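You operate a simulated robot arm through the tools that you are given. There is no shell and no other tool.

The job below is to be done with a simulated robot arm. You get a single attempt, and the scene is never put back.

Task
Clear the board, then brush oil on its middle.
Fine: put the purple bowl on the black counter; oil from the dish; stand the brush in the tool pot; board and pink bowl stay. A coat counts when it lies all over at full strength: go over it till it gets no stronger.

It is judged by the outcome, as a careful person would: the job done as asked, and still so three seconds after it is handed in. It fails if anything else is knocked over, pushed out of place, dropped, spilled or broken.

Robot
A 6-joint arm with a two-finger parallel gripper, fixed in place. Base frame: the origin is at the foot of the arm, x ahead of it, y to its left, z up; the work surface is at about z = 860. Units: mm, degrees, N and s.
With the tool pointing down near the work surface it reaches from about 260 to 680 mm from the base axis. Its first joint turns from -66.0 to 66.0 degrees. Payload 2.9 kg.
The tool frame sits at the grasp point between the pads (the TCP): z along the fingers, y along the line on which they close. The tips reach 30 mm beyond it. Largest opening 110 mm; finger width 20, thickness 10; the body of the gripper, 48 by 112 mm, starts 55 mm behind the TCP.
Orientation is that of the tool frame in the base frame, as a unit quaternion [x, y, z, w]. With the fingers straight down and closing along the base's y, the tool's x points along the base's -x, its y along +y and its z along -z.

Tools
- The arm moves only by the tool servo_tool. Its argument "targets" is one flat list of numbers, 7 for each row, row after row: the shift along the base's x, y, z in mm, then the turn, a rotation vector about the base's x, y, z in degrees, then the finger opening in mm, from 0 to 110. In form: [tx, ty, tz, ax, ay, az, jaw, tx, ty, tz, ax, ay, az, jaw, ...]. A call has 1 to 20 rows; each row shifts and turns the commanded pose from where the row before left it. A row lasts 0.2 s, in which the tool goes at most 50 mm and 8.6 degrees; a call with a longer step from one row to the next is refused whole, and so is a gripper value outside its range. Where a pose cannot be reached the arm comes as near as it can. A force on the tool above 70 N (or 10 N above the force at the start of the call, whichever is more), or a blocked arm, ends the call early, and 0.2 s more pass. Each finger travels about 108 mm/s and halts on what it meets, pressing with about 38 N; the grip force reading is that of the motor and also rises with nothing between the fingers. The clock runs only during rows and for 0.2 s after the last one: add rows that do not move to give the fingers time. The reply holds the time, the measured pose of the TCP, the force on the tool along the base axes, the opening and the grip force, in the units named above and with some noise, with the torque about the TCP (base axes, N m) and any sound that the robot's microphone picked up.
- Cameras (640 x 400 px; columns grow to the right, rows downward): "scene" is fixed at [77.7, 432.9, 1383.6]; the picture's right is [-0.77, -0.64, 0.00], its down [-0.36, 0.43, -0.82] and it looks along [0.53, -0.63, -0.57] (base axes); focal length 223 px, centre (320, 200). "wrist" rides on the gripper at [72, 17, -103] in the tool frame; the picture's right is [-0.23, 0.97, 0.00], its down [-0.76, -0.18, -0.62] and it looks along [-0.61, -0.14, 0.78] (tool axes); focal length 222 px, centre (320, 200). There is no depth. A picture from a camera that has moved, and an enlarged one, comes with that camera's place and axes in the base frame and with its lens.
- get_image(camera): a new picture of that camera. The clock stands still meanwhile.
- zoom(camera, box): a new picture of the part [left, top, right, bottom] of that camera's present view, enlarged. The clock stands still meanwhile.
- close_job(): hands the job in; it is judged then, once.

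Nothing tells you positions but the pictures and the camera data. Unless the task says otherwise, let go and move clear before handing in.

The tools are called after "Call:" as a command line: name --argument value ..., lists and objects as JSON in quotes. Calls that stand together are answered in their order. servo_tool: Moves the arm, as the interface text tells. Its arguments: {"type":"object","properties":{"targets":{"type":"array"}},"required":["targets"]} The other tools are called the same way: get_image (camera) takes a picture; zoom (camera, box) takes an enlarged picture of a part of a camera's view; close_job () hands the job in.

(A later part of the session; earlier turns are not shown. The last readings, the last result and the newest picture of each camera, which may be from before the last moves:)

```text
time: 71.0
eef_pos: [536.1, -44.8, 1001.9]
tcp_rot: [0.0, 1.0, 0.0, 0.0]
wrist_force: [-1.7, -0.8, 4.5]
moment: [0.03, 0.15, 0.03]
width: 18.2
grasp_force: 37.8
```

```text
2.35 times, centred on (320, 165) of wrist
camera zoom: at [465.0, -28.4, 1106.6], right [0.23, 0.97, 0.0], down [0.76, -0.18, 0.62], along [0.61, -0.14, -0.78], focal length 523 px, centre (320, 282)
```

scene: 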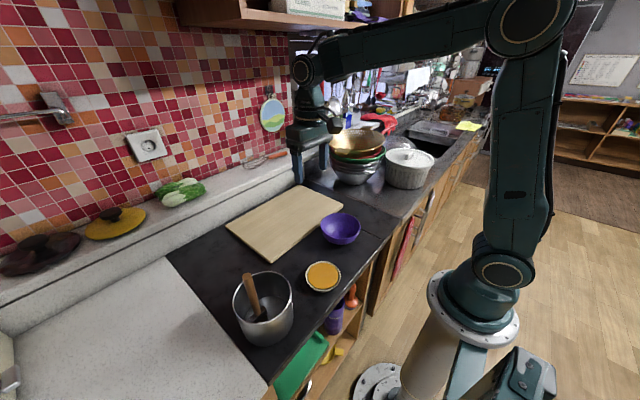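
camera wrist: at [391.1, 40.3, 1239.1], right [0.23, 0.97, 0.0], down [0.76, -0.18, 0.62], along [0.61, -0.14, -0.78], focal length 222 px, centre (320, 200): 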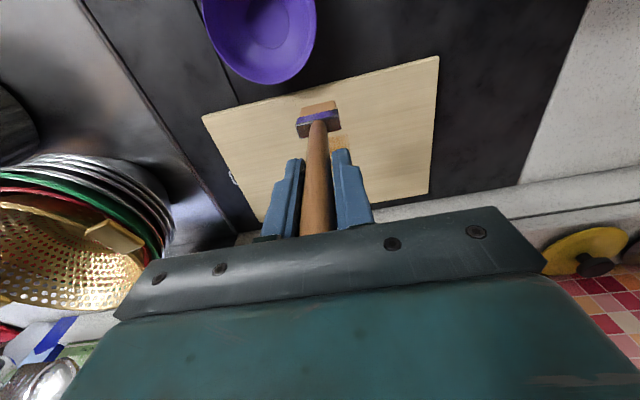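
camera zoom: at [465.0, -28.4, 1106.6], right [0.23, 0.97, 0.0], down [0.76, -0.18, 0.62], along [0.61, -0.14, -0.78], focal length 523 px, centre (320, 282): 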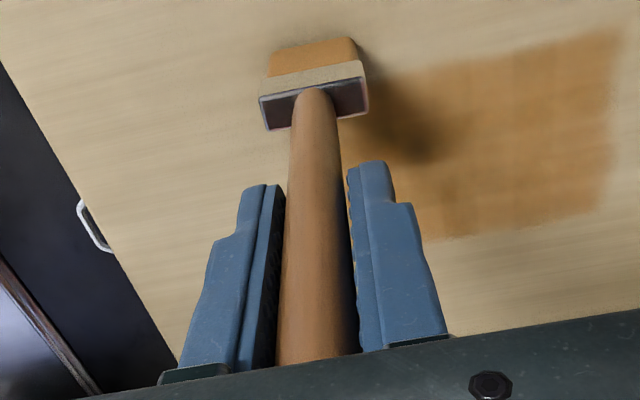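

Contact regained at 4.5 N. I'll make sure about the right boundary with a proper stroke at y≈-61.

Call:
servo_tool --targets '[0, -16, -0.3, 0, 0, 0, 0, 16, 0, 0, 0, 0, 0, 0, 16, 0, 0, 0, 0, 0, 0, 16, 0, 0, 0, 0, 0, 0, 16, 0, 0, 0, 0, 0, 0, 16, 0, 0, 0, 0, 0, 0, 16, 0, 0, 0, 0, 0, 0, 12, 0, 0, 0, 0, 0, 0]'

Call:
zoom --camera "scene" --box '[240, 175, 340, 237]'

```text
time: 72.8
eef_pos: [645.3, -60.7, 1002.3]
tcp_rot: [0.0, 1.0, 0.001, 0.001]
wrist_force: [-2.9, -0.3, 10.7]
moment: [-0.03, 0.49, 0.0]
width: 18.0
grasp_force: 37.7
```

```text
6.40 times, centred on (290, 206) of scene
camera zoom: at [77.4, 432.9, 1383.6], right [-0.77, -0.64, 0.0], down [-0.36, 0.43, -0.82], along [0.53, -0.63, -0.57], focal length 1427 px, centre (512, 162)
```

zoom: 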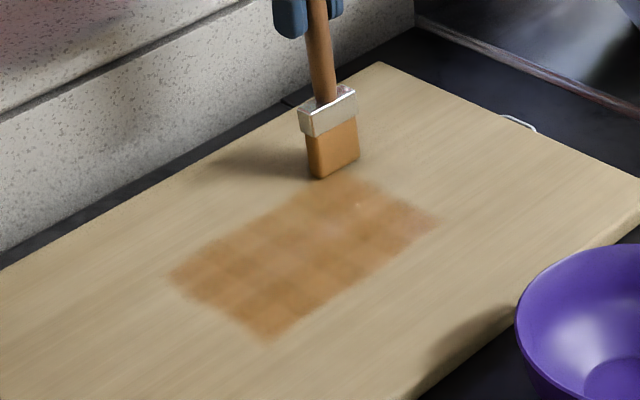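

Now the coated area is clear: about x 551–636, y -63–74, showing a patchwork of lighter and darker cells. I'll keep going over it strip by strip with overlap.

Call:
servo_tool --targets '[0, 11, 0, 0, 0, 0, 0, -17.5, 0, 0, 0, 0, 0, 0, -17.5, 0, 0, 0, 0, 0, 0, -17.5, 0, 0, 0, 0, 0, 0, -17.5, 0, 0, 0, 0, 0, 0, -17.5, 0, 0, 0, 0, 0, 0, -17.5, 0, 0, 0, 0, 0, 0, 0, 20, 0, 0, 0, 0, 0, 16.7, 0, 0, 0, 0, 0, 0, 16.7, 0, 0, 0, 0, 0, 0, 16.7, 0, 0, 0, 0, 0, 0, 16.7, 0, 0, 0, 0, 0, 0, 16.7, 0, 0, 0, 0, 0, 0, 16.7, 0, 0, 0, 0, 0, 0]'

Call:
zoom --camera "scene" --box '[240, 175, 340, 237]'

```text
time: 75.8
eef_pos: [640.7, -31.1, 1002.4]
tcp_rot: [0.001, 1.0, 0.0, -0.001]
wrist_force: [-1.0, -0.1, 3.9]
moment: [-0.01, 0.15, 0.05]
width: 17.9
grasp_force: 38.1
```

```text
6.40 times, centred on (290, 206) of scene
camera zoom: at [77.6, 432.9, 1383.6], right [-0.77, -0.64, 0.0], down [-0.36, 0.43, -0.82], along [0.53, -0.63, -0.57], focal length 1427 px, centre (512, 162)
```

zoom: 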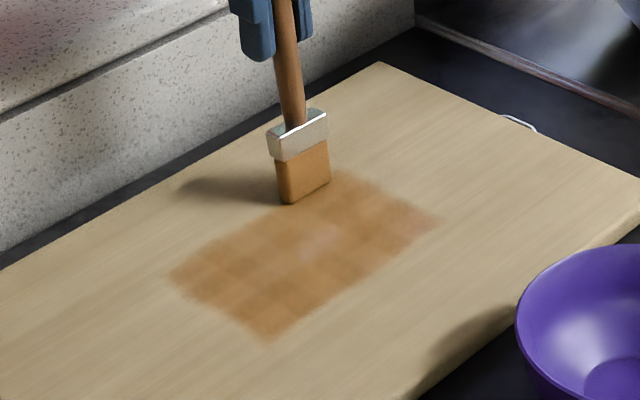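

Call:
servo_tool --targets '[0, 20, -0.3, 0, 0, 0, 0, -16.7, 0, 0, 0, 0, 0, 0, -16.7, 0, 0, 0, 0, 0, 0, -16.7, 0, 0, 0, 0, 0, 0, -16.7, 0, 0, 0, 0, 0, 0, -16.7, 0, 0, 0, 0, 0, 0, -16.7, 0, 0, 0, 0, 0, 0, 0, 18, 0, 0, 0, 0, 0, 16.7, 0, 0, 0, 0, 0, 0, 16.7, 0, 0, 0, 0, 0, 0, 16.7, 0, 0, 0, 0, 0, 0, 16.7, 0, 0, 0, 0, 0, 0, 16.7, 0, 0, 0, 0, 0, 0, 16.7, 0, 0, 0, 0, 0, 0]'

Call:
zoom --camera "scene" --box '[240, 175, 340, 237]'

```text
time: 78.8
eef_pos: [640.4, 8.3, 1002.6]
tcp_rot: [0.0, 1.0, 0.0, -0.001]
wrist_force: [-0.8, -1.1, 4.3]
moment: [-0.03, 0.19, 0.04]
width: 17.9
grasp_force: 37.7
```

```text
6.40 times, centred on (290, 206) of scene
camera zoom: at [77.6, 432.9, 1383.6], right [-0.77, -0.64, 0.0], down [-0.36, 0.43, -0.82], along [0.53, -0.63, -0.57], focal length 1427 px, centre (512, 162)
```

zoom: 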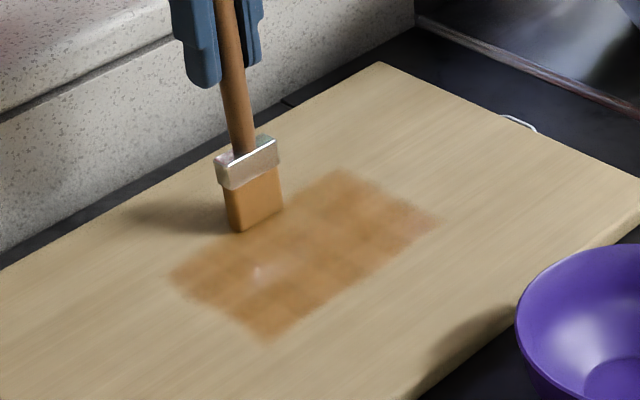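

Call:
servo_tool --targets '[0, 20, -0.3, 0, 0, 0, 0, -16.7, 0, 0, 0, 0, 0, 0, -16.7, 0, 0, 0, 0, 0, 0, -16.7, 0, 0, 0, 0, 0, 0, -16.7, 0, 0, 0, 0, 0, 0, -16.7, 0, 0, 0, 0, 0, 0, -16.7, 0, 0, 0, 0, 0, 0, 0, 18, 0, 0, 0, 0, 0, 16.7, 0, 0, 0, 0, 0, 0, 16.7, 0, 0, 0, 0, 0, 0, 16.7, 0, 0, 0, 0, 0, 0, 16.7, 0, 0, 0, 0, 0, 0, 16.7, 0, 0, 0, 0, 0, 0, 16.7, 0, 0, 0, 0, 0, 0]'

Call:
zoom --camera "scene" --box '[240, 175, 340, 237]'

```text
time: 81.8
eef_pos: [638.8, 46.1, 1001.5]
tcp_rot: [0.0, 1.0, 0.0, 0.0]
wrist_force: [-5.5, 0.3, 16.2]
moment: [0.12, 0.69, -0.02]
width: 17.7
grasp_force: 38.4
```

```text
6.40 times, centred on (290, 206) of scene
camera zoom: at [77.3, 432.9, 1383.6], right [-0.77, -0.64, 0.0], down [-0.36, 0.43, -0.82], along [0.53, -0.63, -0.57], focal length 1427 px, centre (512, 162)
```

zoom: 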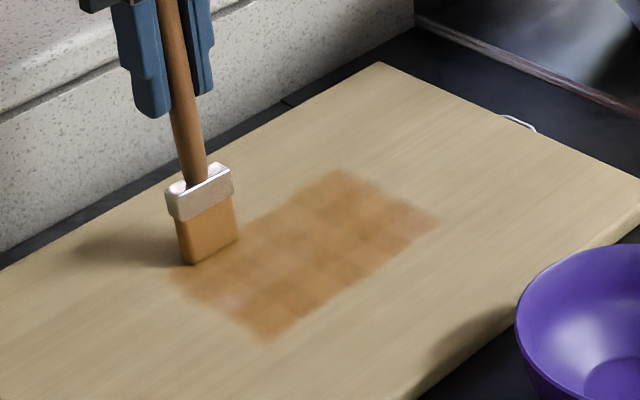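

Call:
servo_tool --targets '[0, 16, 0.2, 0, 0, 0, 0, -16.7, 0, 0, 0, 0, 0, 0, -16.7, 0, 0, 0, 0, 0, 0, -16.7, 0, 0, 0, 0, 0, 0, -16.7, 0, 0, 0, 0, 0, 0, -16.7, 0, 0, 0, 0, 0, 0, -16.7, 0, 0, 0, 0, 0, 0, 0, 0, 20, 0, 0, 0, 0, 0, 0, 40, 0, 0, 0, 0, -36, 12, 26, 0, 0, 0, 0, -36, 12, 0, 0, 0, 0, 0, -36, 12, 0, 0, 0, 0, 0, -36, 12, 0, 0, 0, 0, 0, -36, 12, 0, 0, 0, 0, 0, -36, 12, 0, 0, 0, 0, 0, -15, 4, 0, 0, 0, 0, 0, 0, 0, 0, 0, 0, 0, 0]'

Call:
zoom --camera "scene" --box '[240, 175, 340, 237]'

Call:
get_image --camera "scene"

```text
time: 85.4
eef_pos: [309.6, 136.9, 1087.8]
tcp_rot: [0.0, 1.0, 0.0, 0.001]
wrist_force: [0.3, -1.0, -1.0]
moment: [0.0, -0.02, -0.03]
width: 18.0
grasp_force: 38.3
```

```text
6.40 times, centred on (290, 206) of scene
camera zoom: at [77.7, 432.9, 1383.6], right [-0.77, -0.64, 0.0], down [-0.36, 0.43, -0.82], along [0.53, -0.63, -0.57], focal length 1427 px, centre (512, 162)
```

zoom: 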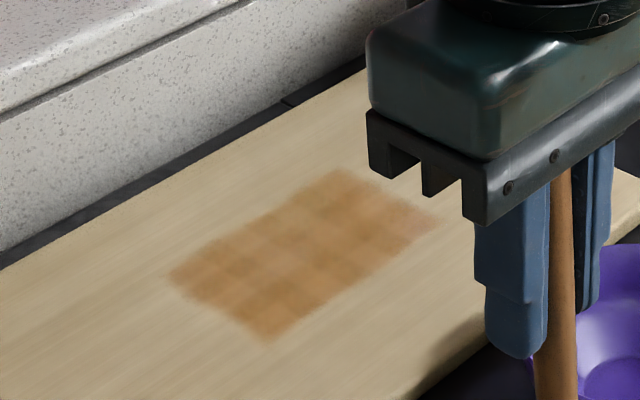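

```text
taken
```

scene: 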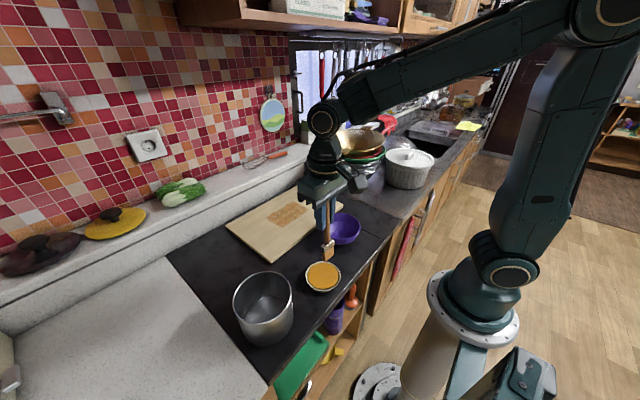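

Call:
zoom --camera "scene" --box '[262, 198, 310, 230]'

Call:
zoom --camera "scene" --box '[295, 230, 359, 290]'

```text
12.50 times, centred on (286, 214) of scene
camera zoom: at [77.7, 432.9, 1383.6], right [-0.77, -0.64, 0.0], down [-0.36, 0.43, -0.82], along [0.53, -0.63, -0.57], focal length 2787 px, centre (745, 25)
```

zoom: 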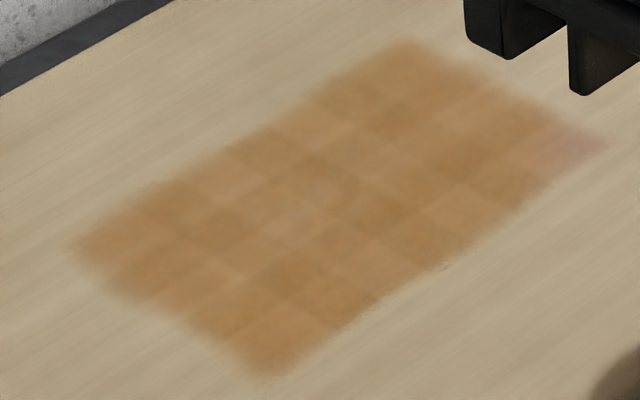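

```text
6.67 times, centred on (327, 260) of scene
camera zoom: at [77.7, 432.9, 1383.6], right [-0.77, -0.64, 0.0], down [-0.36, 0.43, -0.82], along [0.53, -0.63, -0.57], focal length 1486 px, centre (273, -200)
```

zoom: 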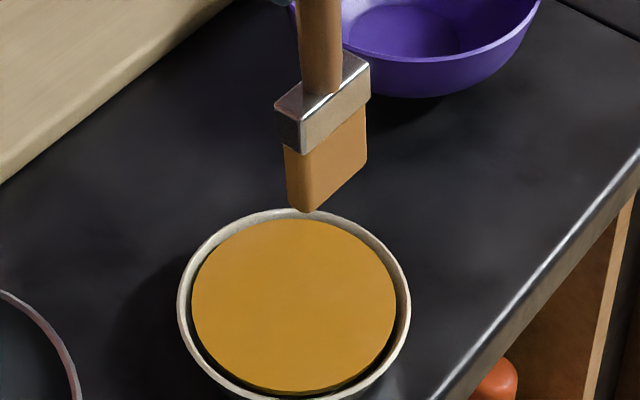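

The cells vary: the near-right corner and a few others are still light. I'll dip again since I'm over the dish, then make more passes.

Call:
servo_tool --targets '[-1, 1, -40, 0, 0, 0, 0, 0, 0, -30, 0, 0, 0, 0, 0, 0, -5, 0, 0, 0, 0, 0, 0, -2, 0, 0, 0, 0, 0, 0, 0, 0, 0, 0, 0]'

```text
time: 86.6
eef_pos: [306.9, 139.0, 1009.6]
tcp_rot: [0.0, 1.0, 0.0, 0.0]
wrist_force: [-0.4, -0.1, -0.2]
moment: [-0.01, 0.0, 0.01]
width: 18.0
grasp_force: 38.2
```

Call:
servo_tool --targets '[0, 0, -1, 0, 0, 0, 0, 0, 0, 0, 0, 0, 0, 0]'

Call:
zoom --camera "scene" --box '[290, 245, 370, 295]'

```text
time: 87.2
eef_pos: [306.9, 138.3, 1009.6]
tcp_rot: [-0.001, 1.0, 0.0, 0.0]
wrist_force: [-0.4, 1.0, -0.5]
moment: [0.0, 0.0, -0.01]
width: 17.9
grasp_force: 37.6
```

```text
8.00 times, centred on (330, 270) of scene
camera zoom: at [77.7, 432.9, 1383.6], right [-0.77, -0.64, 0.0], down [-0.36, 0.43, -0.82], along [0.53, -0.63, -0.57], focal length 1784 px, centre (240, -360)
```

zoom: 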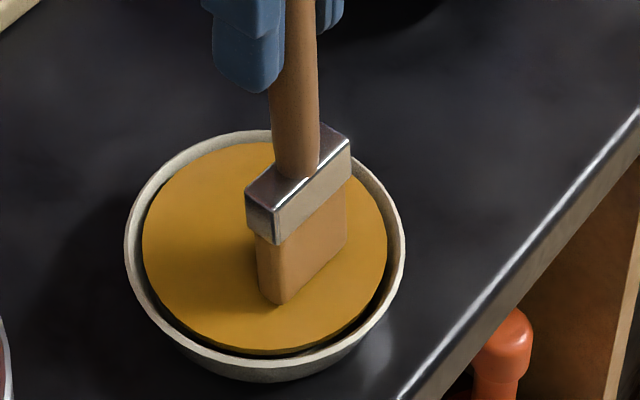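

Call:
servo_tool --targets '[0, 0, -1, 0, 0, 0, 0, 0, 0, 0, 0, 0, 0, 0]'

```text
time: 87.8
eef_pos: [308.8, 138.9, 1008.8]
tcp_rot: [0.0, 1.0, 0.0, 0.0]
wrist_force: [0.1, -0.1, -0.1]
moment: [-0.01, -0.02, 0.02]
width: 18.1
grasp_force: 38.4
```

Call:
servo_tool --targets '[0, 0, -1, 0, 0, 0, 0, 0, 0, 0, 0, 0, 0, 0]'

```text
time: 88.4
eef_pos: [308.7, 138.9, 1007.8]
tcp_rot: [0.0, 1.0, 0.0, 0.0]
wrist_force: [-1.0, -0.1, 8.0]
moment: [-0.07, 0.13, -0.01]
width: 18.0
grasp_force: 38.3
```

Contact at 8 N. I'll dwell to load, then go back to the near-right corner of the patch.

Call:
servo_tool --targets '[0, 0, 0, 0, 0, 0, 0, 0, 0, 0, 0, 0, 0, 0, 0, 0, 0, 0, 0, 0, 0, 0, 0, 6, 0, 0, 0, 0, 0, 0, 20, 0, 0, 0, 0, 0, 0, 30, 0, 0, 0, 0, 0, 0, 22, 0, 0, 0, 0, 33.1, -27.6, 0, 0, 0, 0, 0, 33.1, -27.6, 0, 0, 0, 0, 0, 33.1, -27.6, 0, 0, 0, 0, 0, 33.1, -27.6, 0, 0, 0, 0, 0, 33.1, -27.6, 0, 0, 0, 0, 0, 33.1, -27.6, 0, 0, 0, 0, 0, 33.1, -27.6, 0, 0, 0, 0, 0, 0, 0, -40, 0, 0, 0, 0, 0, 0, -30, 0, 0, 0, 0, 0, 0, -8, 0, 0, 0, 0, 0, 0, -5, 0, 0, 0, 0, 0, 0, 0, 0, 0, 0, 0]'

```text
time: 92.4
eef_pos: [538.4, -55.1, 1002.1]
tcp_rot: [0.0, 1.0, 0.0, 0.0]
wrist_force: [-0.2, 0.9, -0.5]
moment: [-0.01, -0.01, 0.02]
width: 18.1
grasp_force: 37.7
```

Call:
servo_tool --targets '[0, 0, -1, 0, 0, 0, 0, 0, 0, 0, 0, 0, 0, 0]'

```text
time: 93.0
eef_pos: [541.0, -54.7, 1002.3]
tcp_rot: [0.0, 1.0, 0.001, 0.001]
wrist_force: [-0.8, -0.9, 5.3]
moment: [-0.1, 0.12, 0.03]
width: 17.7
grasp_force: 37.9
```

Contact. Overlapping passes again from the right side, a little slower.

Call:
servo_tool --targets '[12.5, 0, -0.3, 0, 0, 0, 0, 12.5, 0, 0, 0, 0, 0, 0, 12.5, 0, 0, 0, 0, 0, 0, 12.5, 0, 0, 0, 0, 0, 0, 12.5, 0, 0, 0, 0, 0, 0, 12.5, 0, 0, 0, 0, 0, 0, 12.5, 0, 0, 0, 0, 0, 0, 12.5, 0, 0, 0, 0, 0, 0, 0, 18, 0, 0, 0, 0, 0, -12.5, 0, 0, 0, 0, 0, 0, -12.5, 0, 0, 0, 0, 0, 0, -12.5, 0, 0, 0, 0, 0, 0, -12.5, 0, 0, 0, 0, 0, 0, -12.5, 0, 0, 0, 0, 0, 0, -12.5, 0, 0, 0, 0, 0, 0, -12.5, 0, 0, 0, 0, 0, 0, -12.5, 0, 0, 0, 0, 0, 0]'

Call:
zoom --camera "scene" --box '[262, 198, 310, 230]'

```text
time: 96.6
eef_pos: [540.3, -37.6, 1001.5]
tcp_rot: [0.0, 1.0, 0.0, -0.001]
wrist_force: [0.3, -0.4, -0.1]
moment: [0.01, -0.01, 0.0]
width: 18.1
grasp_force: 38.1
```

```text
12.50 times, centred on (286, 214) of scene
camera zoom: at [77.7, 432.9, 1383.6], right [-0.77, -0.64, 0.0], down [-0.36, 0.43, -0.82], along [0.53, -0.63, -0.57], focal length 2787 px, centre (745, 25)
```

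zoom: 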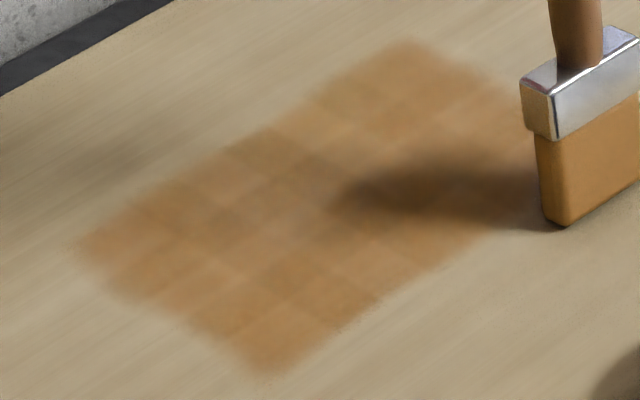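

Pressure faded on the return stroke. I'll re-establish it and read the force along the stroke to learn the surface trend.

Call:
servo_tool --targets '[0, 0, -0.8, 0, 0, 0, 0, 0, 0, 0, 0, 0, 0, 0]'

```text
time: 97.2
eef_pos: [540.1, -37.0, 1001.9]
tcp_rot: [-0.001, 1.0, 0.001, 0.0]
wrist_force: [-1.1, -0.9, 4.8]
moment: [-0.03, 0.15, 0.02]
width: 18.0
grasp_force: 37.3
```

Call:
servo_tool --targets '[12.5, 0, -0.2, 0, 0, 0, 0, 12.5, 0, 0, 0, 0, 0, 0, 12.5, 0, 0, 0, 0, 0, 0, 12.5, 0, 0, 0, 0, 0, 0]'

```text
time: 98.2
eef_pos: [590.0, -37.0, 1001.0]
tcp_rot: [0.0, 1.0, -0.001, 0.002]
wrist_force: [-4.5, -0.7, 21.0]
moment: [-0.03, 0.75, -0.01]
width: 18.3
grasp_force: 37.3
```

Call:
servo_tool --targets '[12.5, 0, 0.4, 0, 0, 0, 0, 12.5, 0, 0, 0, 0, 0, 0, 12.5, 0, 0, 0, 0, 0, 0, 12.5, 0, 0, 0, 0, 0, 0]'

Call:
zoom --camera "scene" --box '[262, 198, 310, 230]'

```text
time: 99.2
eef_pos: [639.9, -36.1, 998.9]
tcp_rot: [0.0, 1.0, 0.0, 0.001]
wrist_force: [-0.4, 0.6, -0.9]
moment: [-0.01, -0.01, -0.02]
width: 18.0
grasp_force: 38.0
```

```text
12.50 times, centred on (286, 214) of scene
camera zoom: at [77.7, 432.9, 1383.6], right [-0.77, -0.64, 0.0], down [-0.36, 0.43, -0.82], along [0.53, -0.63, -0.57], focal length 2787 px, centre (745, 25)
```

zoom: 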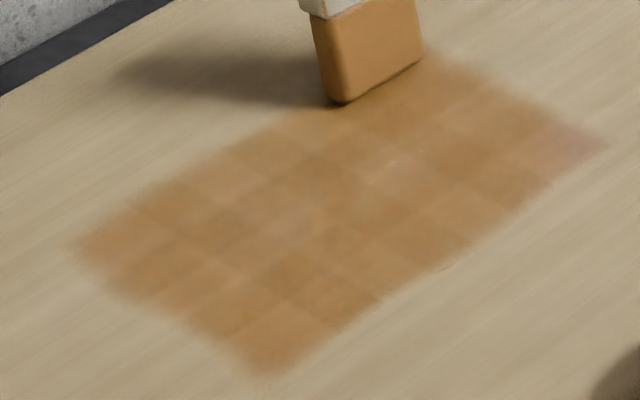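

Call:
zoom --camera "scene" --box '[240, 155, 320, 225]'

Call:
zoom --camera "wrist" --box '[220, 60, 420, 250]'

```text
5.71 times, centred on (280, 190) of scene
camera zoom: at [77.7, 432.9, 1383.6], right [-0.77, -0.64, 0.0], down [-0.36, 0.43, -0.82], along [0.53, -0.63, -0.57], focal length 1274 px, centre (549, 257)
```

zoom: 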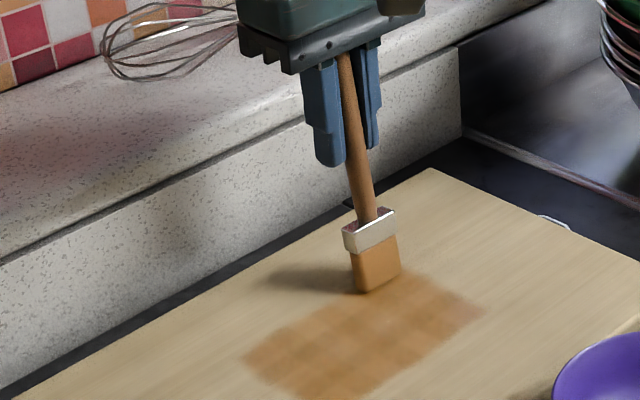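

```text
2.11 times, centred on (320, 155) of wrist
camera zoom: at [568.0, -20.6, 1103.7], right [0.23, 0.97, 0.0], down [0.76, -0.18, 0.62], along [0.61, -0.14, -0.78], focal length 468 px, centre (320, 295)
```

zoom: 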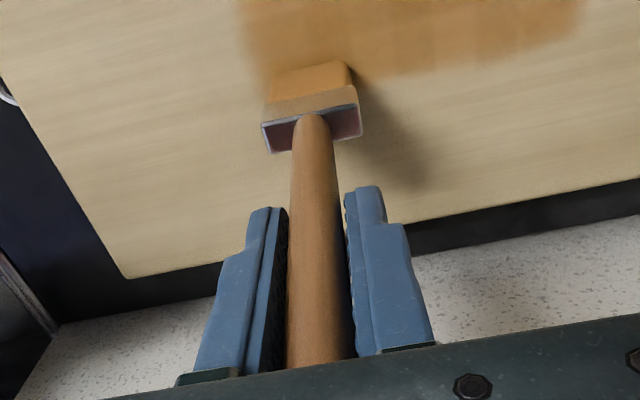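

The brush pivots and slips under x-direction drag, so the pressure is uneven. I'll switch to strokes along y, where the grip holds it firmly, at light pressure.

Call:
servo_tool --targets '[0, 0, 4, 0, 0, 0, 0, -12, -16, 0, 0, 0, 0, 0, 0, 0, -4, 0, 0, 0, 0, 0, 0, 0, 0, 0, 0, 0]'

```text
time: 100.2
eef_pos: [627.3, -54.0, 1000.1]
tcp_rot: [0.0, 1.0, 0.0, 0.0]
wrist_force: [0.3, 0.5, 0.7]
moment: [-0.01, 0.01, 0.01]
width: 17.9
grasp_force: 38.6
```

Call:
servo_tool --targets '[0, 0, -0.8, 0, 0, 0, 0, 0, 0, 0, 0, 0, 0, 0]'

```text
time: 100.8
eef_pos: [626.3, -52.9, 999.1]
tcp_rot: [0.0, 1.0, -0.001, 0.0]
wrist_force: [-0.1, -0.2, -0.7]
moment: [0.01, -0.02, -0.02]
width: 17.8
grasp_force: 37.4
```

Call:
servo_tool --targets '[0, 0, -0.8, 0, 0, 0, 0, 0, 0, 0, 0, 0, 0, 0]'

```text
time: 101.4
eef_pos: [627.1, -52.9, 1000.0]
tcp_rot: [0.0, 1.0, -0.001, 0.0]
wrist_force: [0.2, -0.4, -0.7]
moment: [-0.04, 0.0, 0.01]
width: 17.8
grasp_force: 37.5
```

Call:
servo_tool --targets '[0, 0, -0.8, 0, 0, 0, 0, 0, 0, 0, 0, 0, 0, 0]'

Call:
zoom --camera "scene" --box '[260, 180, 310, 215]'

```text
time: 102.0
eef_pos: [627.6, -52.4, 999.7]
tcp_rot: [0.0, 1.0, 0.0, 0.0]
wrist_force: [-0.4, 0.5, 3.0]
moment: [0.14, 0.13, 0.02]
width: 18.0
grasp_force: 37.7
```

```text
11.43 times, centred on (285, 198) of scene
camera zoom: at [77.7, 432.9, 1383.6], right [-0.77, -0.64, 0.0], down [-0.36, 0.43, -0.82], along [0.53, -0.63, -0.57], focal length 2548 px, centre (720, 229)
```

zoom: 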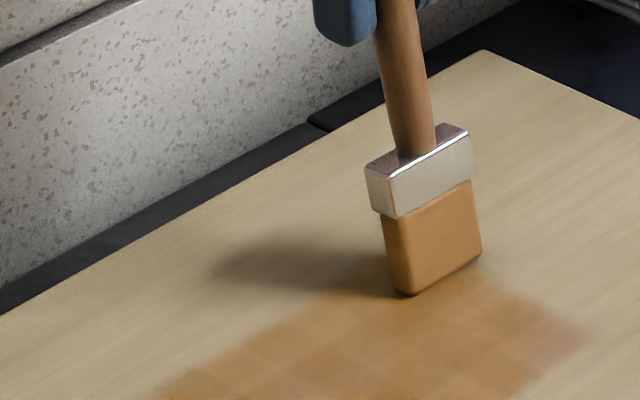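

Light contact at 3 N. I'll stroke along +y.

Call:
servo_tool --targets '[0, 14, -0.3, 0, 0, 0, 0, 0, 14, 0, 0, 0, 0, 0, 0, 14, 0, 0, 0, 0, 0, 0, 14, 0, 0, 0, 0, 0]'

```text
time: 103.0
eef_pos: [628.3, 3.8, 999.2]
tcp_rot: [0.0, 1.0, 0.0, 0.001]
wrist_force: [0.6, -3.6, 10.9]
moment: [-0.37, 0.05, 0.06]
width: 17.8
grasp_force: 38.2
```

Call:
servo_tool --targets '[0, 14, 0.2, 0, 0, 0, 0, 0, 14, 0, 0, 0, 0, 0, 0, 14, 0, 0, 0, 0, 0, 0, 14, 0, 0, 0, 0, 0, -13, 0, 0, 0, 0, 0, 0, 0, -14, 0, 0, 0, 0, 0, 0, -14, 0, 0, 0, 0, 0, 0, -14, 0, 0, 0, 0, 0, 0, -14, 0, 0, 0, 0, 0]'

Call:
zoom --camera "scene" --box '[250, 190, 314, 230]'

```text
time: 105.0
eef_pos: [613.7, 3.3, 999.5]
tcp_rot: [0.0, 1.0, 0.0, 0.001]
wrist_force: [0.5, 7.5, 19.0]
moment: [0.86, 0.26, -0.16]
width: 17.8
grasp_force: 38.4
```

```text
10.00 times, centred on (282, 210) of scene
camera zoom: at [77.4, 433.1, 1383.6], right [-0.77, -0.64, 0.0], down [-0.36, 0.43, -0.82], along [0.53, -0.63, -0.57], focal length 2229 px, centre (700, 100)
```

zoom: 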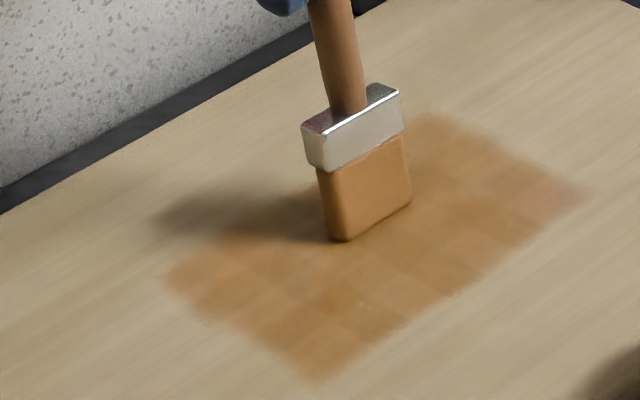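

Call:
servo_tool --targets '[0, -14, 0.7, 0, 0, 0, 0, 0, -14, 0, 0, 0, 0, 0, 0, -14, 0, 0, 0, 0, 0, 0, -14, 0, 0, 0, 0, 0]'

```text
time: 106.0
eef_pos: [614.9, -52.5, 999.4]
tcp_rot: [-0.001, 1.0, 0.0, 0.0]
wrist_force: [-0.8, 5.1, 13.9]
moment: [0.62, 0.2, -0.1]
width: 18.1
grasp_force: 38.0
```

Call:
servo_tool --targets '[-13, 0, 0.3, 0, 0, 0, 0, 0, 14, 0, 0, 0, 0, 0, 0, 14, 0, 0, 0, 0, 0, 0, 14, 0, 0, 0, 0, 0, 0, 14, 0, 0, 0, 0, 0]'

```text
time: 107.2
eef_pos: [601.5, 4.1, 998.2]
tcp_rot: [0.0, 1.0, 0.0, -0.002]
wrist_force: [0.7, -1.8, 2.3]
moment: [-0.13, 0.02, 0.01]
width: 18.1
grasp_force: 37.7
```

Call:
servo_tool --targets '[0, 14, -0.5, 0, 0, 0, 0, 0, 14, 0, 0, 0, 0, 0, 0, 14, 0, 0, 0, 0, 0, 0, 14, 0, 0, 0, 0, 0]'

```text
time: 108.2
eef_pos: [601.3, 60.5, 998.9]
tcp_rot: [0.0, 1.0, 0.0, -0.001]
wrist_force: [-0.2, -0.8, 0.9]
moment: [-0.03, 0.01, 0.0]
width: 18.1
grasp_force: 37.7
```

Call:
servo_tool --targets '[0, 0, -0.7, 0, 0, 0, 0, -13, 0, 0, 0, 0, 0, 0, 0, -14, 0, 0, 0, 0, 0, 0, -14, 0, 0, 0, 0, 0, 0, -14, 0, 0, 0, 0, 0, 0, -14, 0, 0, 0, 0, 0]'

Call:
zoom --camera "scene" --box '[250, 190, 314, 230]'

```text
time: 109.6
eef_pos: [589.1, 4.2, 999.2]
tcp_rot: [0.0, 1.0, 0.0, 0.001]
wrist_force: [-0.3, 3.1, 9.7]
moment: [0.44, 0.12, -0.06]
width: 17.8
grasp_force: 38.2
```

```text
10.00 times, centred on (282, 210) of scene
camera zoom: at [77.6, 433.0, 1383.6], right [-0.77, -0.64, 0.0], down [-0.36, 0.43, -0.82], along [0.53, -0.63, -0.57], focal length 2229 px, centre (700, 100)
```

zoom: 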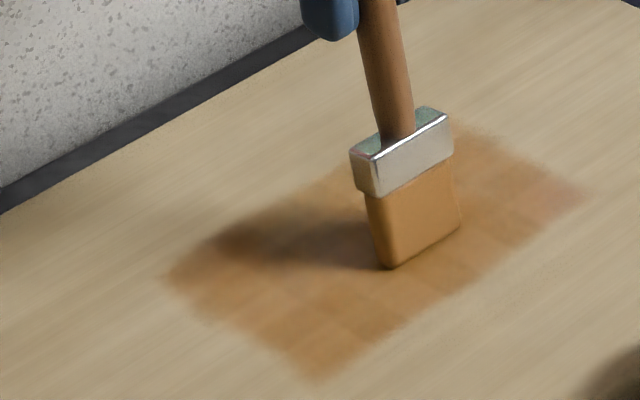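

F is a steady 10 N here. I'll finish this pass and continue down the patch.

Call:
servo_tool --targets '[0, -14, 0, 0, 0, 0, 0, 0, -14, 0, 0, 0, 0, 0, 0, -14, 0, 0, 0, 0, 0, 0, -14, 0, 0, 0, 0, 0, -13, 0, 0, 0, 0, 0, 0, 0, 14, 0, 0, 0, 0, 0, 0, 14, 0, 0, 0, 0, 0, 0, 14, 0, 0, 0, 0, 0, 0, 14, 0, 0, 0, 0, 0]'

```text
time: 111.6
eef_pos: [575.8, 4.2, 998.1]
tcp_rot: [0.0, 1.0, 0.0, 0.001]
wrist_force: [-0.3, -3.1, 8.4]
moment: [-0.37, 0.06, 0.04]
width: 17.9
grasp_force: 38.3
```

Call:
servo_tool --targets '[0, 14, 0, 0, 0, 0, 0, 0, 14, 0, 0, 0, 0, 0, 0, 14, 0, 0, 0, 0, 0, 0, 14, 0, 0, 0, 0, 0, -13, 0, -0.2, 0, 0, 0, 0, 0, -14, 0, 0, 0, 0, 0, 0, -14, 0, 0, 0, 0, 0, 0, -14, 0, 0, 0, 0, 0, 0, -14, 0, 0, 0, 0, 0]'

Call:
zoom --camera "scene" --box '[250, 190, 314, 230]'

```text
time: 113.6
eef_pos: [562.3, 3.1, 999.0]
tcp_rot: [0.0, 1.0, 0.0, 0.0]
wrist_force: [0.2, 6.0, 14.0]
moment: [0.69, 0.19, -0.11]
width: 18.0
grasp_force: 38.1
```

```text
10.00 times, centred on (282, 210) of scene
camera zoom: at [77.5, 433.0, 1383.6], right [-0.77, -0.64, 0.0], down [-0.36, 0.43, -0.82], along [0.53, -0.63, -0.57], focal length 2229 px, centre (700, 100)
```

zoom: 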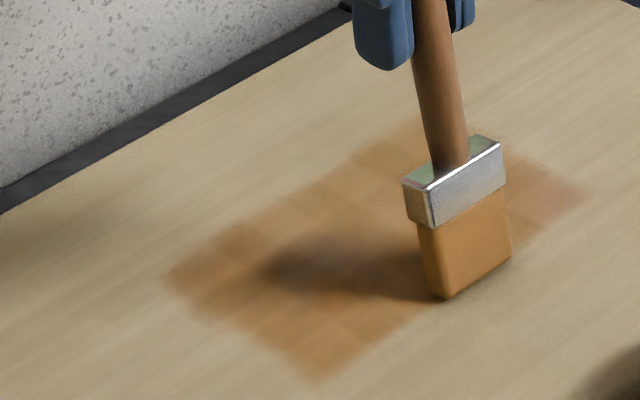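

Call:
servo_tool --targets '[0, -14, 0.3, 0, 0, 0, 0, 0, -14, 0, 0, 0, 0, 0, 0, -14, 0, 0, 0, 0, 0, 0, -14, 0, 0, 0, 0, 0, -9, -5, 0, 0, 0, 0, 0, 0, 0, 0, 0, 0, 0, 0]'

Call:
zoom --camera "scene" --box '[250, 190, 314, 230]'

```text
time: 115.0
eef_pos: [555.9, -58.1, 997.9]
tcp_rot: [0.0, 1.0, 0.0, 0.002]
wrist_force: [4.0, 0.7, 10.1]
moment: [0.08, -0.36, -0.01]
width: 17.7
grasp_force: 37.9
```

```text
10.00 times, centred on (282, 210) of scene
camera zoom: at [77.7, 432.9, 1383.6], right [-0.77, -0.64, 0.0], down [-0.36, 0.43, -0.82], along [0.53, -0.63, -0.57], focal length 2229 px, centre (700, 100)
```

zoom: 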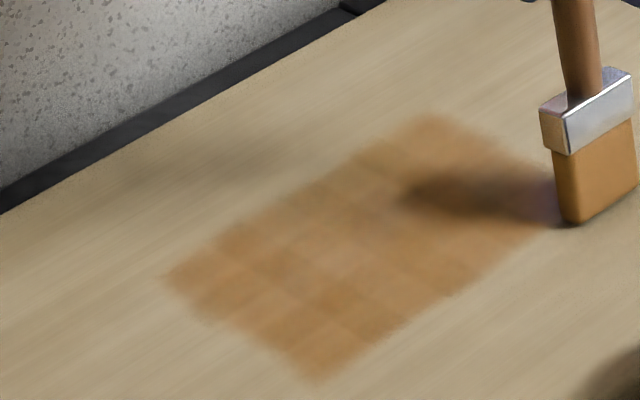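

Call:
servo_tool --targets '[0, 14, 0, 0, 0, 0, 0, 0, 14, 0, 0, 0, 0, 0, 0, 14, 0, 0, 0, 0, 0, 0, 14, 0, 0, 0, 0, 0]'

```text
time: 116.0
eef_pos: [553.2, -2.3, 997.7]
tcp_rot: [0.0, 1.0, 0.0, -0.001]
wrist_force: [0.0, -0.7, 1.5]
moment: [-0.09, 0.02, 0.0]
width: 17.9
grasp_force: 38.0
```

Call:
servo_tool --targets '[0, 0, -0.6, 0, 0, 0, 0, 0, 14, 0, 0, 0, 0, 0, 0, 14, 0, 0, 0, 0, 0, 0, 14, 0, 0, 0, 0, 0, 0, 14, 0, 0, 0, 0, 0, 0, 8, 0, 0, 0, 0, 0]'

Call:
zoom --camera "scene" --box '[250, 190, 314, 230]'

```text
time: 117.4
eef_pos: [553.6, 61.1, 997.4]
tcp_rot: [0.0, 1.0, 0.0, 0.001]
wrist_force: [1.2, -4.0, 11.2]
moment: [-0.44, 0.13, 0.04]
width: 18.1
grasp_force: 38.0
```

```text
10.00 times, centred on (282, 210) of scene
camera zoom: at [77.6, 432.7, 1383.6], right [-0.77, -0.64, 0.0], down [-0.36, 0.43, -0.82], along [0.53, -0.63, -0.57], focal length 2229 px, centre (700, 100)
```

zoom: 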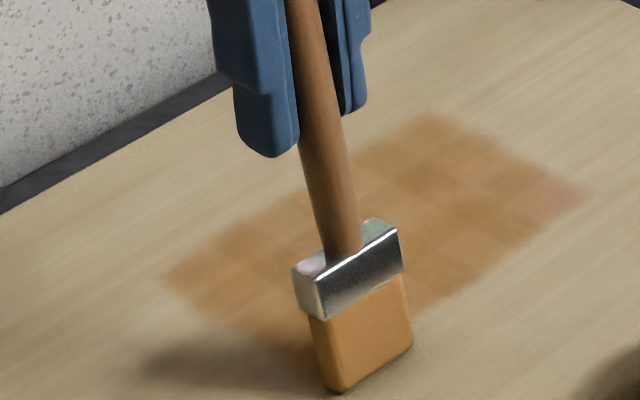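

I'll lift and move aside for a clean look at the coat.

Call:
servo_tool --targets '[0, 0, 15, 0, 0, 0, 0, -20, 15, 40, 0, 0, 0, 0, -30, 25, 30, 0, 0, 0, 0, -40, 25, 0, 0, 0, 0, 0, -40, 20, 0, 0, 0, 0, 0, 0, 0, 0, 0, 0, 0, 0]'

Call:
zoom --camera "scene" --box '[254, 195, 318, 235]'

Call:
get_image --camera "wrist"

```text
time: 118.8
eef_pos: [423.7, 146.6, 1081.4]
tcp_rot: [0.0, 1.0, 0.001, -0.001]
wrist_force: [-0.3, 0.4, 0.6]
moment: [-0.01, 0.02, 0.01]
width: 17.8
grasp_force: 37.9
```

```text
10.00 times, centred on (286, 215) of scene
camera zoom: at [77.7, 432.9, 1383.6], right [-0.77, -0.64, 0.0], down [-0.36, 0.43, -0.82], along [0.53, -0.63, -0.57], focal length 2229 px, centre (660, 50)
```

zoom: 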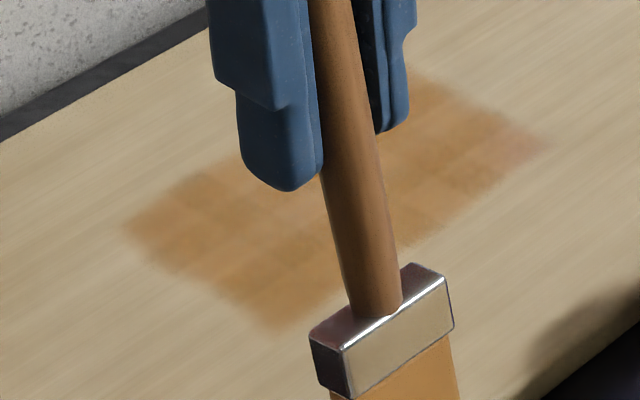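

```text
taken
camera wrist: at [351.4, 163.0, 1185.2], right [0.23, 0.97, 0.0], down [0.76, -0.18, 0.62], along [0.61, -0.14, -0.78], focal length 222 px, centre (320, 200)
```

wrist: 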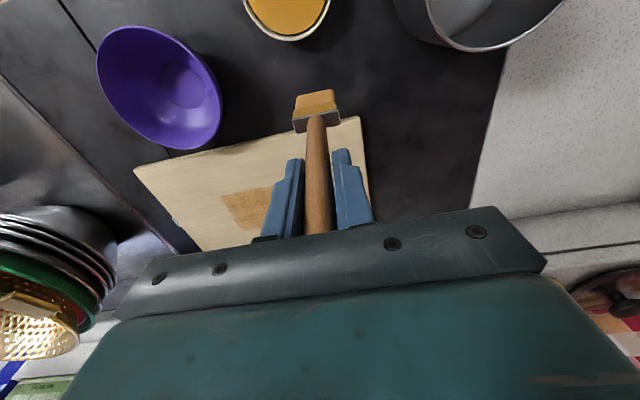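

Call:
servo_tool --targets '[-38, -3, 3, 0, 0, 0, 0, -38, -3, 2, 0, 0, 0, 0, -38, -2, 2, 0, 0, 0, 0, 0, 0, 0, 0, 0, 0, 0]'

Call:
zoom --camera "scene" --box '[262, 198, 310, 230]'

Call:
zoom --camera "scene" --box '[290, 220, 370, 290]'

Call:
zoom --camera "wrist" --box '[220, 40, 420, 240]'

```text
time: 119.8
eef_pos: [308.5, 139.3, 1088.0]
tcp_rot: [0.0, 1.0, 0.0, 0.0]
wrist_force: [-0.2, 0.1, -0.1]
moment: [0.02, 0.01, -0.02]
width: 18.1
grasp_force: 38.1
```

```text
12.50 times, centred on (286, 214) of scene
camera zoom: at [77.7, 432.9, 1383.6], right [-0.77, -0.64, 0.0], down [-0.36, 0.43, -0.82], along [0.53, -0.63, -0.57], focal length 2787 px, centre (745, 25)
```

zoom: 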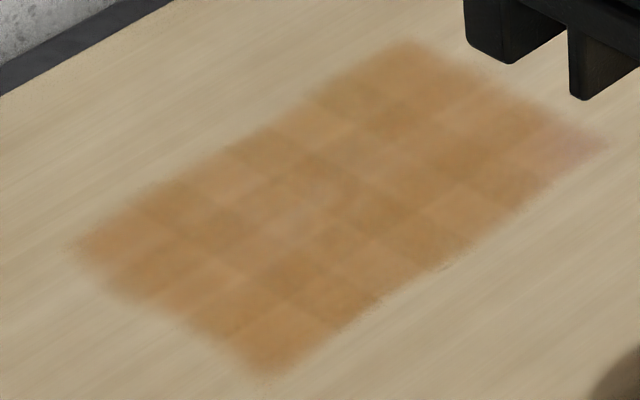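

```text
5.71 times, centred on (330, 255) of scene
camera zoom: at [77.7, 432.9, 1383.6], right [-0.77, -0.64, 0.0], down [-0.36, 0.43, -0.82], along [0.53, -0.63, -0.57], focal length 1274 px, centre (263, -114)
```

zoom: 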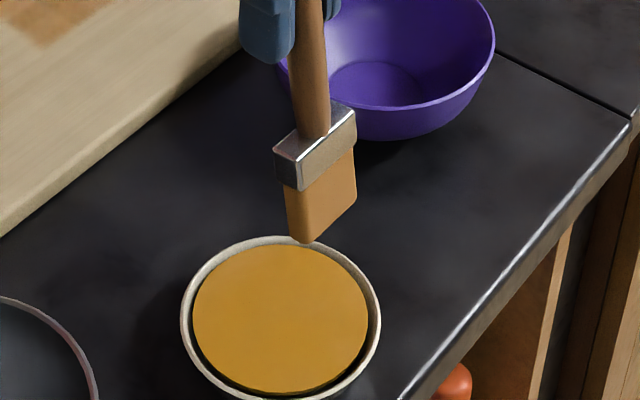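

```text
2.00 times, centred on (320, 140) of wrist
camera zoom: at [236.7, 155.3, 1192.3], right [0.23, 0.97, 0.0], down [0.76, -0.18, 0.62], along [0.61, -0.14, -0.78], focal length 444 px, centre (320, 320)
```

zoom: 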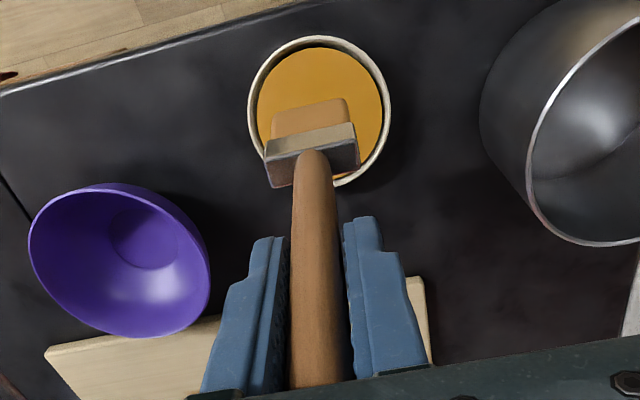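

Call:
zoom --camera "scene" --box '[286, 198, 310, 213]'

Call:
zoom --camera "scene" --box '[266, 205, 290, 220]'

Call:
zoom --camera "scene" --box '[270, 213, 294, 228]'

```text
16.00 times, centred on (298, 206) of scene
camera zoom: at [77.7, 432.9, 1383.6], right [-0.77, -0.64, 0.0], down [-0.36, 0.43, -0.82], along [0.53, -0.63, -0.57], focal length 3567 px, centre (672, 112)
```

zoom: 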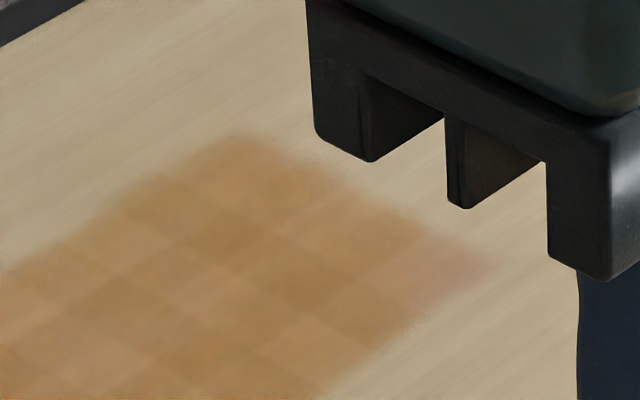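

```text
16.00 times, centred on (278, 212) of scene
camera zoom: at [77.7, 432.9, 1383.6], right [-0.77, -0.64, 0.0], down [-0.36, 0.43, -0.82], along [0.53, -0.63, -0.57], focal length 3567 px, centre (992, 0)
```

zoom: 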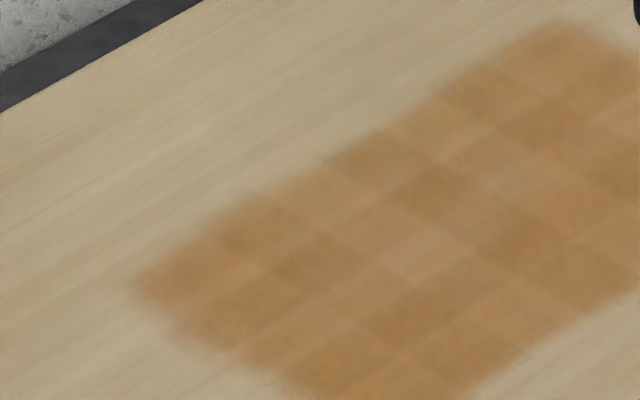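

```text
16.00 times, centred on (282, 220) of scene
camera zoom: at [77.7, 432.9, 1383.6], right [-0.77, -0.64, 0.0], down [-0.36, 0.43, -0.82], along [0.53, -0.63, -0.57], focal length 3567 px, centre (928, -128)
```

zoom: 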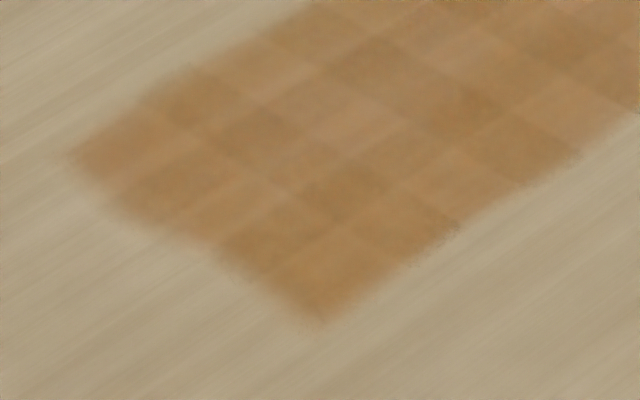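

Most cells look evenly dark now, and the near-right corner is the palest. I'll dip again and do another complete round to see whether anything still gets stronger.

Call:
servo_tool --targets '[-1, -1, -40, 0, 0, 0, 0, 0, 0, -30, 0, 0, 0, 0, 0, 0, -9, 0, 0, 0, 0, 0, 0, -3, 0, 0, 0, 0, 0, 0, 0, 0, 0, 0, 0]'

```text
time: 121.0
eef_pos: [309.0, 138.2, 1008.1]
tcp_rot: [0.0, 1.0, 0.0, -0.001]
wrist_force: [0.7, -0.6, -0.4]
moment: [-0.01, 0.01, 0.01]
width: 18.1
grasp_force: 38.1
```

Call:
servo_tool --targets '[0, 0, -2, 0, 0, 0, 0, 0, 0, 0, 0, 0, 0, 0]'

Call:
zoom --camera "scene" --box '[290, 245, 370, 295]'

```text
time: 121.6
eef_pos: [308.9, 137.4, 1007.0]
tcp_rot: [-0.001, 1.0, 0.0, -0.001]
wrist_force: [0.5, -0.7, 0.2]
moment: [-0.04, -0.01, -0.01]
width: 18.1
grasp_force: 37.6
```

```text
8.00 times, centred on (330, 270) of scene
camera zoom: at [77.7, 432.9, 1383.6], right [-0.77, -0.64, 0.0], down [-0.36, 0.43, -0.82], along [0.53, -0.63, -0.57], focal length 1784 px, centre (240, -360)
```

zoom: 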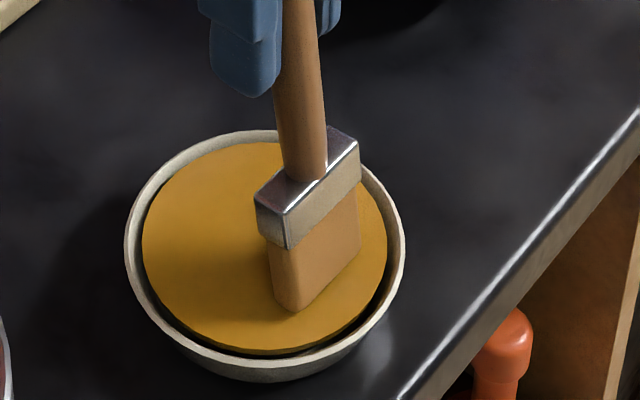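

Call:
servo_tool --targets '[4, 0, -1.5, 0, 0, 0, 0, 0, 0, 0, 0, 0, 0, 0]'

```text
time: 122.2
eef_pos: [312.7, 139.0, 1005.0]
tcp_rot: [0.0, 1.0, 0.001, 0.0]
wrist_force: [0.1, 0.3, 0.4]
moment: [0.0, -0.03, -0.02]
width: 18.0
grasp_force: 37.7
```

Call:
servo_tool --targets '[0, 0, -1, 0, 0, 0, 0, 0, 0, 0, 0, 0, 0, 0]'

```text
time: 122.8
eef_pos: [312.3, 138.5, 1004.5]
tcp_rot: [0.0, 1.0, 0.001, 0.001]
wrist_force: [-1.3, -0.8, 11.3]
moment: [-0.06, 0.39, -0.02]
width: 18.0
grasp_force: 38.2
```

Call:
servo_tool --targets '[0, 0, 0.3, 0, 0, 0, 0, 0, 0, 0, 0, 0, 0, 0, 0, 0, 0, 0, 0, 0, 0, 0, 0, 6, 0, 0, 0, 0, 0, 0, 20, 0, 0, 0, 0, 0, 0, 30, 0, 0, 0, 0, 0, 0, 22, 0, 0, 0, 0, 34.9, -27.8, 0, 0, 0, 0, 0, 34.9, -27.8, 0, 0, 0, 0, 0, 34.9, -27.8, 0, 0, 0, 0, 0, 34.9, -27.8, 0, 0, 0, 0, 0, 34.9, -27.8, 0, 0, 0, 0, 0, 34.9, -27.8, 0, 0, 0, 0, 0, 34.9, -27.8, 0, 0, 0, 0, 0, 0, 0, -40, 0, 0, 0, 0, 0, 0, -30, 0, 0, 0, 0, 0, 0, -8, 0, 0, 0, 0, 0, 0, -5, 0, 0, 0, 0, 0, 0, 0, 0, 0, 0, 0]'

Call:
zoom --camera "scene" --box '[260, 180, 330, 230]'

Call:
zoom --camera "wrist" --box '[220, 40, 420, 240]'

```text
time: 126.8
eef_pos: [558.1, -55.8, 998.0]
tcp_rot: [0.0, 1.0, 0.0, 0.0]
wrist_force: [-0.5, -0.1, -0.6]
moment: [-0.05, 0.04, -0.02]
width: 17.9
grasp_force: 37.9
```

```text
8.00 times, centred on (295, 205) of scene
camera zoom: at [77.7, 432.9, 1383.6], right [-0.77, -0.64, 0.0], down [-0.36, 0.43, -0.82], along [0.53, -0.63, -0.57], focal length 1784 px, centre (520, 160)
```

zoom: 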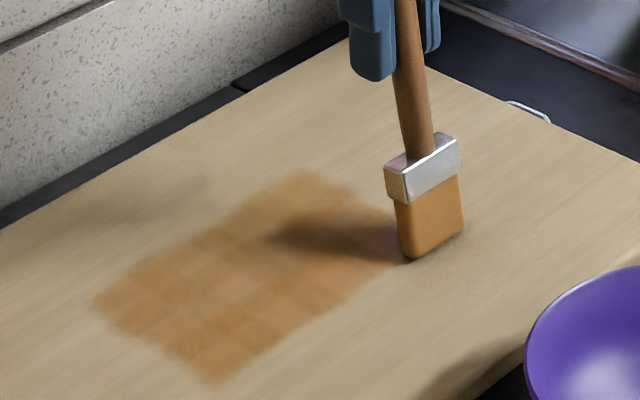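

```text
2.00 times, centred on (320, 140) of wrist
camera zoom: at [485.6, -39.0, 1102.8], right [0.23, 0.97, 0.0], down [0.76, -0.18, 0.62], along [0.61, -0.14, -0.78], focal length 444 px, centre (320, 320)
```

zoom: 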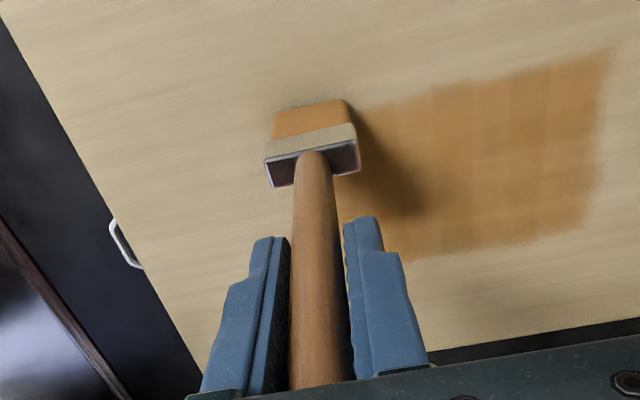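

The head has pivoted so the bristles now sit about 8 mm nearer than the TCP. I'll offset for that and work the near-right corner properly.

Call:
servo_tool --targets '[9, 2, -0.5, 0, 0, 0, 0, 0, 0, -0.7, 0, 0, 0, 0, 0, 0, 0, 0, 0, 0, 0]'

```text
time: 127.6
eef_pos: [566.0, -53.9, 998.5]
tcp_rot: [0.001, 1.0, 0.0, 0.0]
wrist_force: [1.0, -0.1, 1.5]
moment: [0.0, -0.04, 0.02]
width: 18.0
grasp_force: 38.0
```

Call:
servo_tool --targets '[0, 0, -0.6, 0, 0, 0, 0, 0, 0, 0, 0, 0, 0, 0]'

```text
time: 128.2
eef_pos: [566.9, -55.4, 998.3]
tcp_rot: [0.0, 1.0, 0.0, 0.0]
wrist_force: [-1.3, 0.4, 10.0]
moment: [0.12, 0.39, -0.02]
width: 17.8
grasp_force: 37.4
```

Good contact at 10 N. I'll run the near edge along y.

Call:
servo_tool --targets '[0, -6, 0, 0, 0, 0, 0, 0, 14, 0, 0, 0, 0, 0, 0, 14, 0, 0, 0, 0, 0, 0, 14, 0, 0, 0, 0, 0, 0, 14, 0, 0, 0, 0, 0]'

Call:
zoom --camera "scene" --box '[260, 190, 320, 230]'

```text
time: 129.4
eef_pos: [567.3, -4.4, 998.7]
tcp_rot: [0.001, 1.0, 0.0, 0.0]
wrist_force: [-0.6, -5.5, 15.6]
moment: [-0.59, 0.2, 0.08]
width: 17.9
grasp_force: 38.6
```

```text
10.00 times, centred on (290, 210) of scene
camera zoom: at [77.5, 432.7, 1383.7], right [-0.77, -0.64, 0.0], down [-0.36, 0.43, -0.82], along [0.53, -0.63, -0.57], focal length 2229 px, centre (620, 100)
```

zoom: 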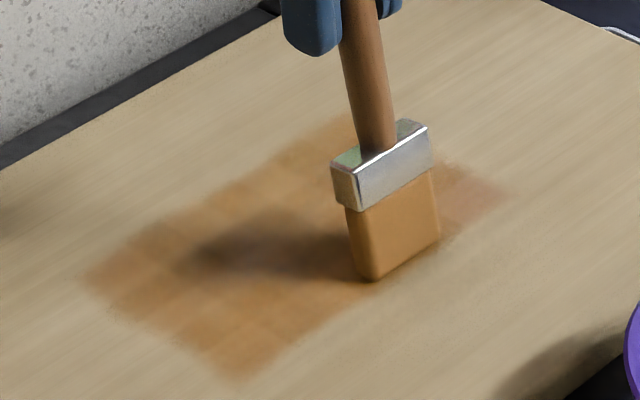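

Call:
servo_tool --targets '[0, 14, 0.3, 0, 0, 0, 0, 0, 14, 0, 0, 0, 0, 0, 0, 14, 0, 0, 0, 0, 0, 0, 14, 0, 0, 0, 0, 0, 0, 10, 0, 0, 0, 0, 0]'

```text
time: 130.6
eef_pos: [566.6, 63.0, 997.6]
tcp_rot: [0.0, 1.0, 0.0, 0.0]
wrist_force: [0.0, -5.2, 12.8]
moment: [-0.43, 0.18, 0.1]
width: 18.0
grasp_force: 37.8
```

Call:
servo_tool --targets '[12, 0, 0.3, 0, 0, 0, 0, 0, -15, 0, 0, 0, 0, 0, 0, -15, 0, 0, 0, 0, 0, 0, -15, 0, 0, 0, 0, 0, 0, -15, 0, 0, 0, 0, 0]'

```text
time: 131.8
eef_pos: [577.6, 2.7, 997.2]
tcp_rot: [-0.001, 1.0, 0.0, 0.001]
wrist_force: [-1.0, 6.3, 18.8]
moment: [0.75, 0.27, -0.1]
width: 18.0
grasp_force: 38.2
```

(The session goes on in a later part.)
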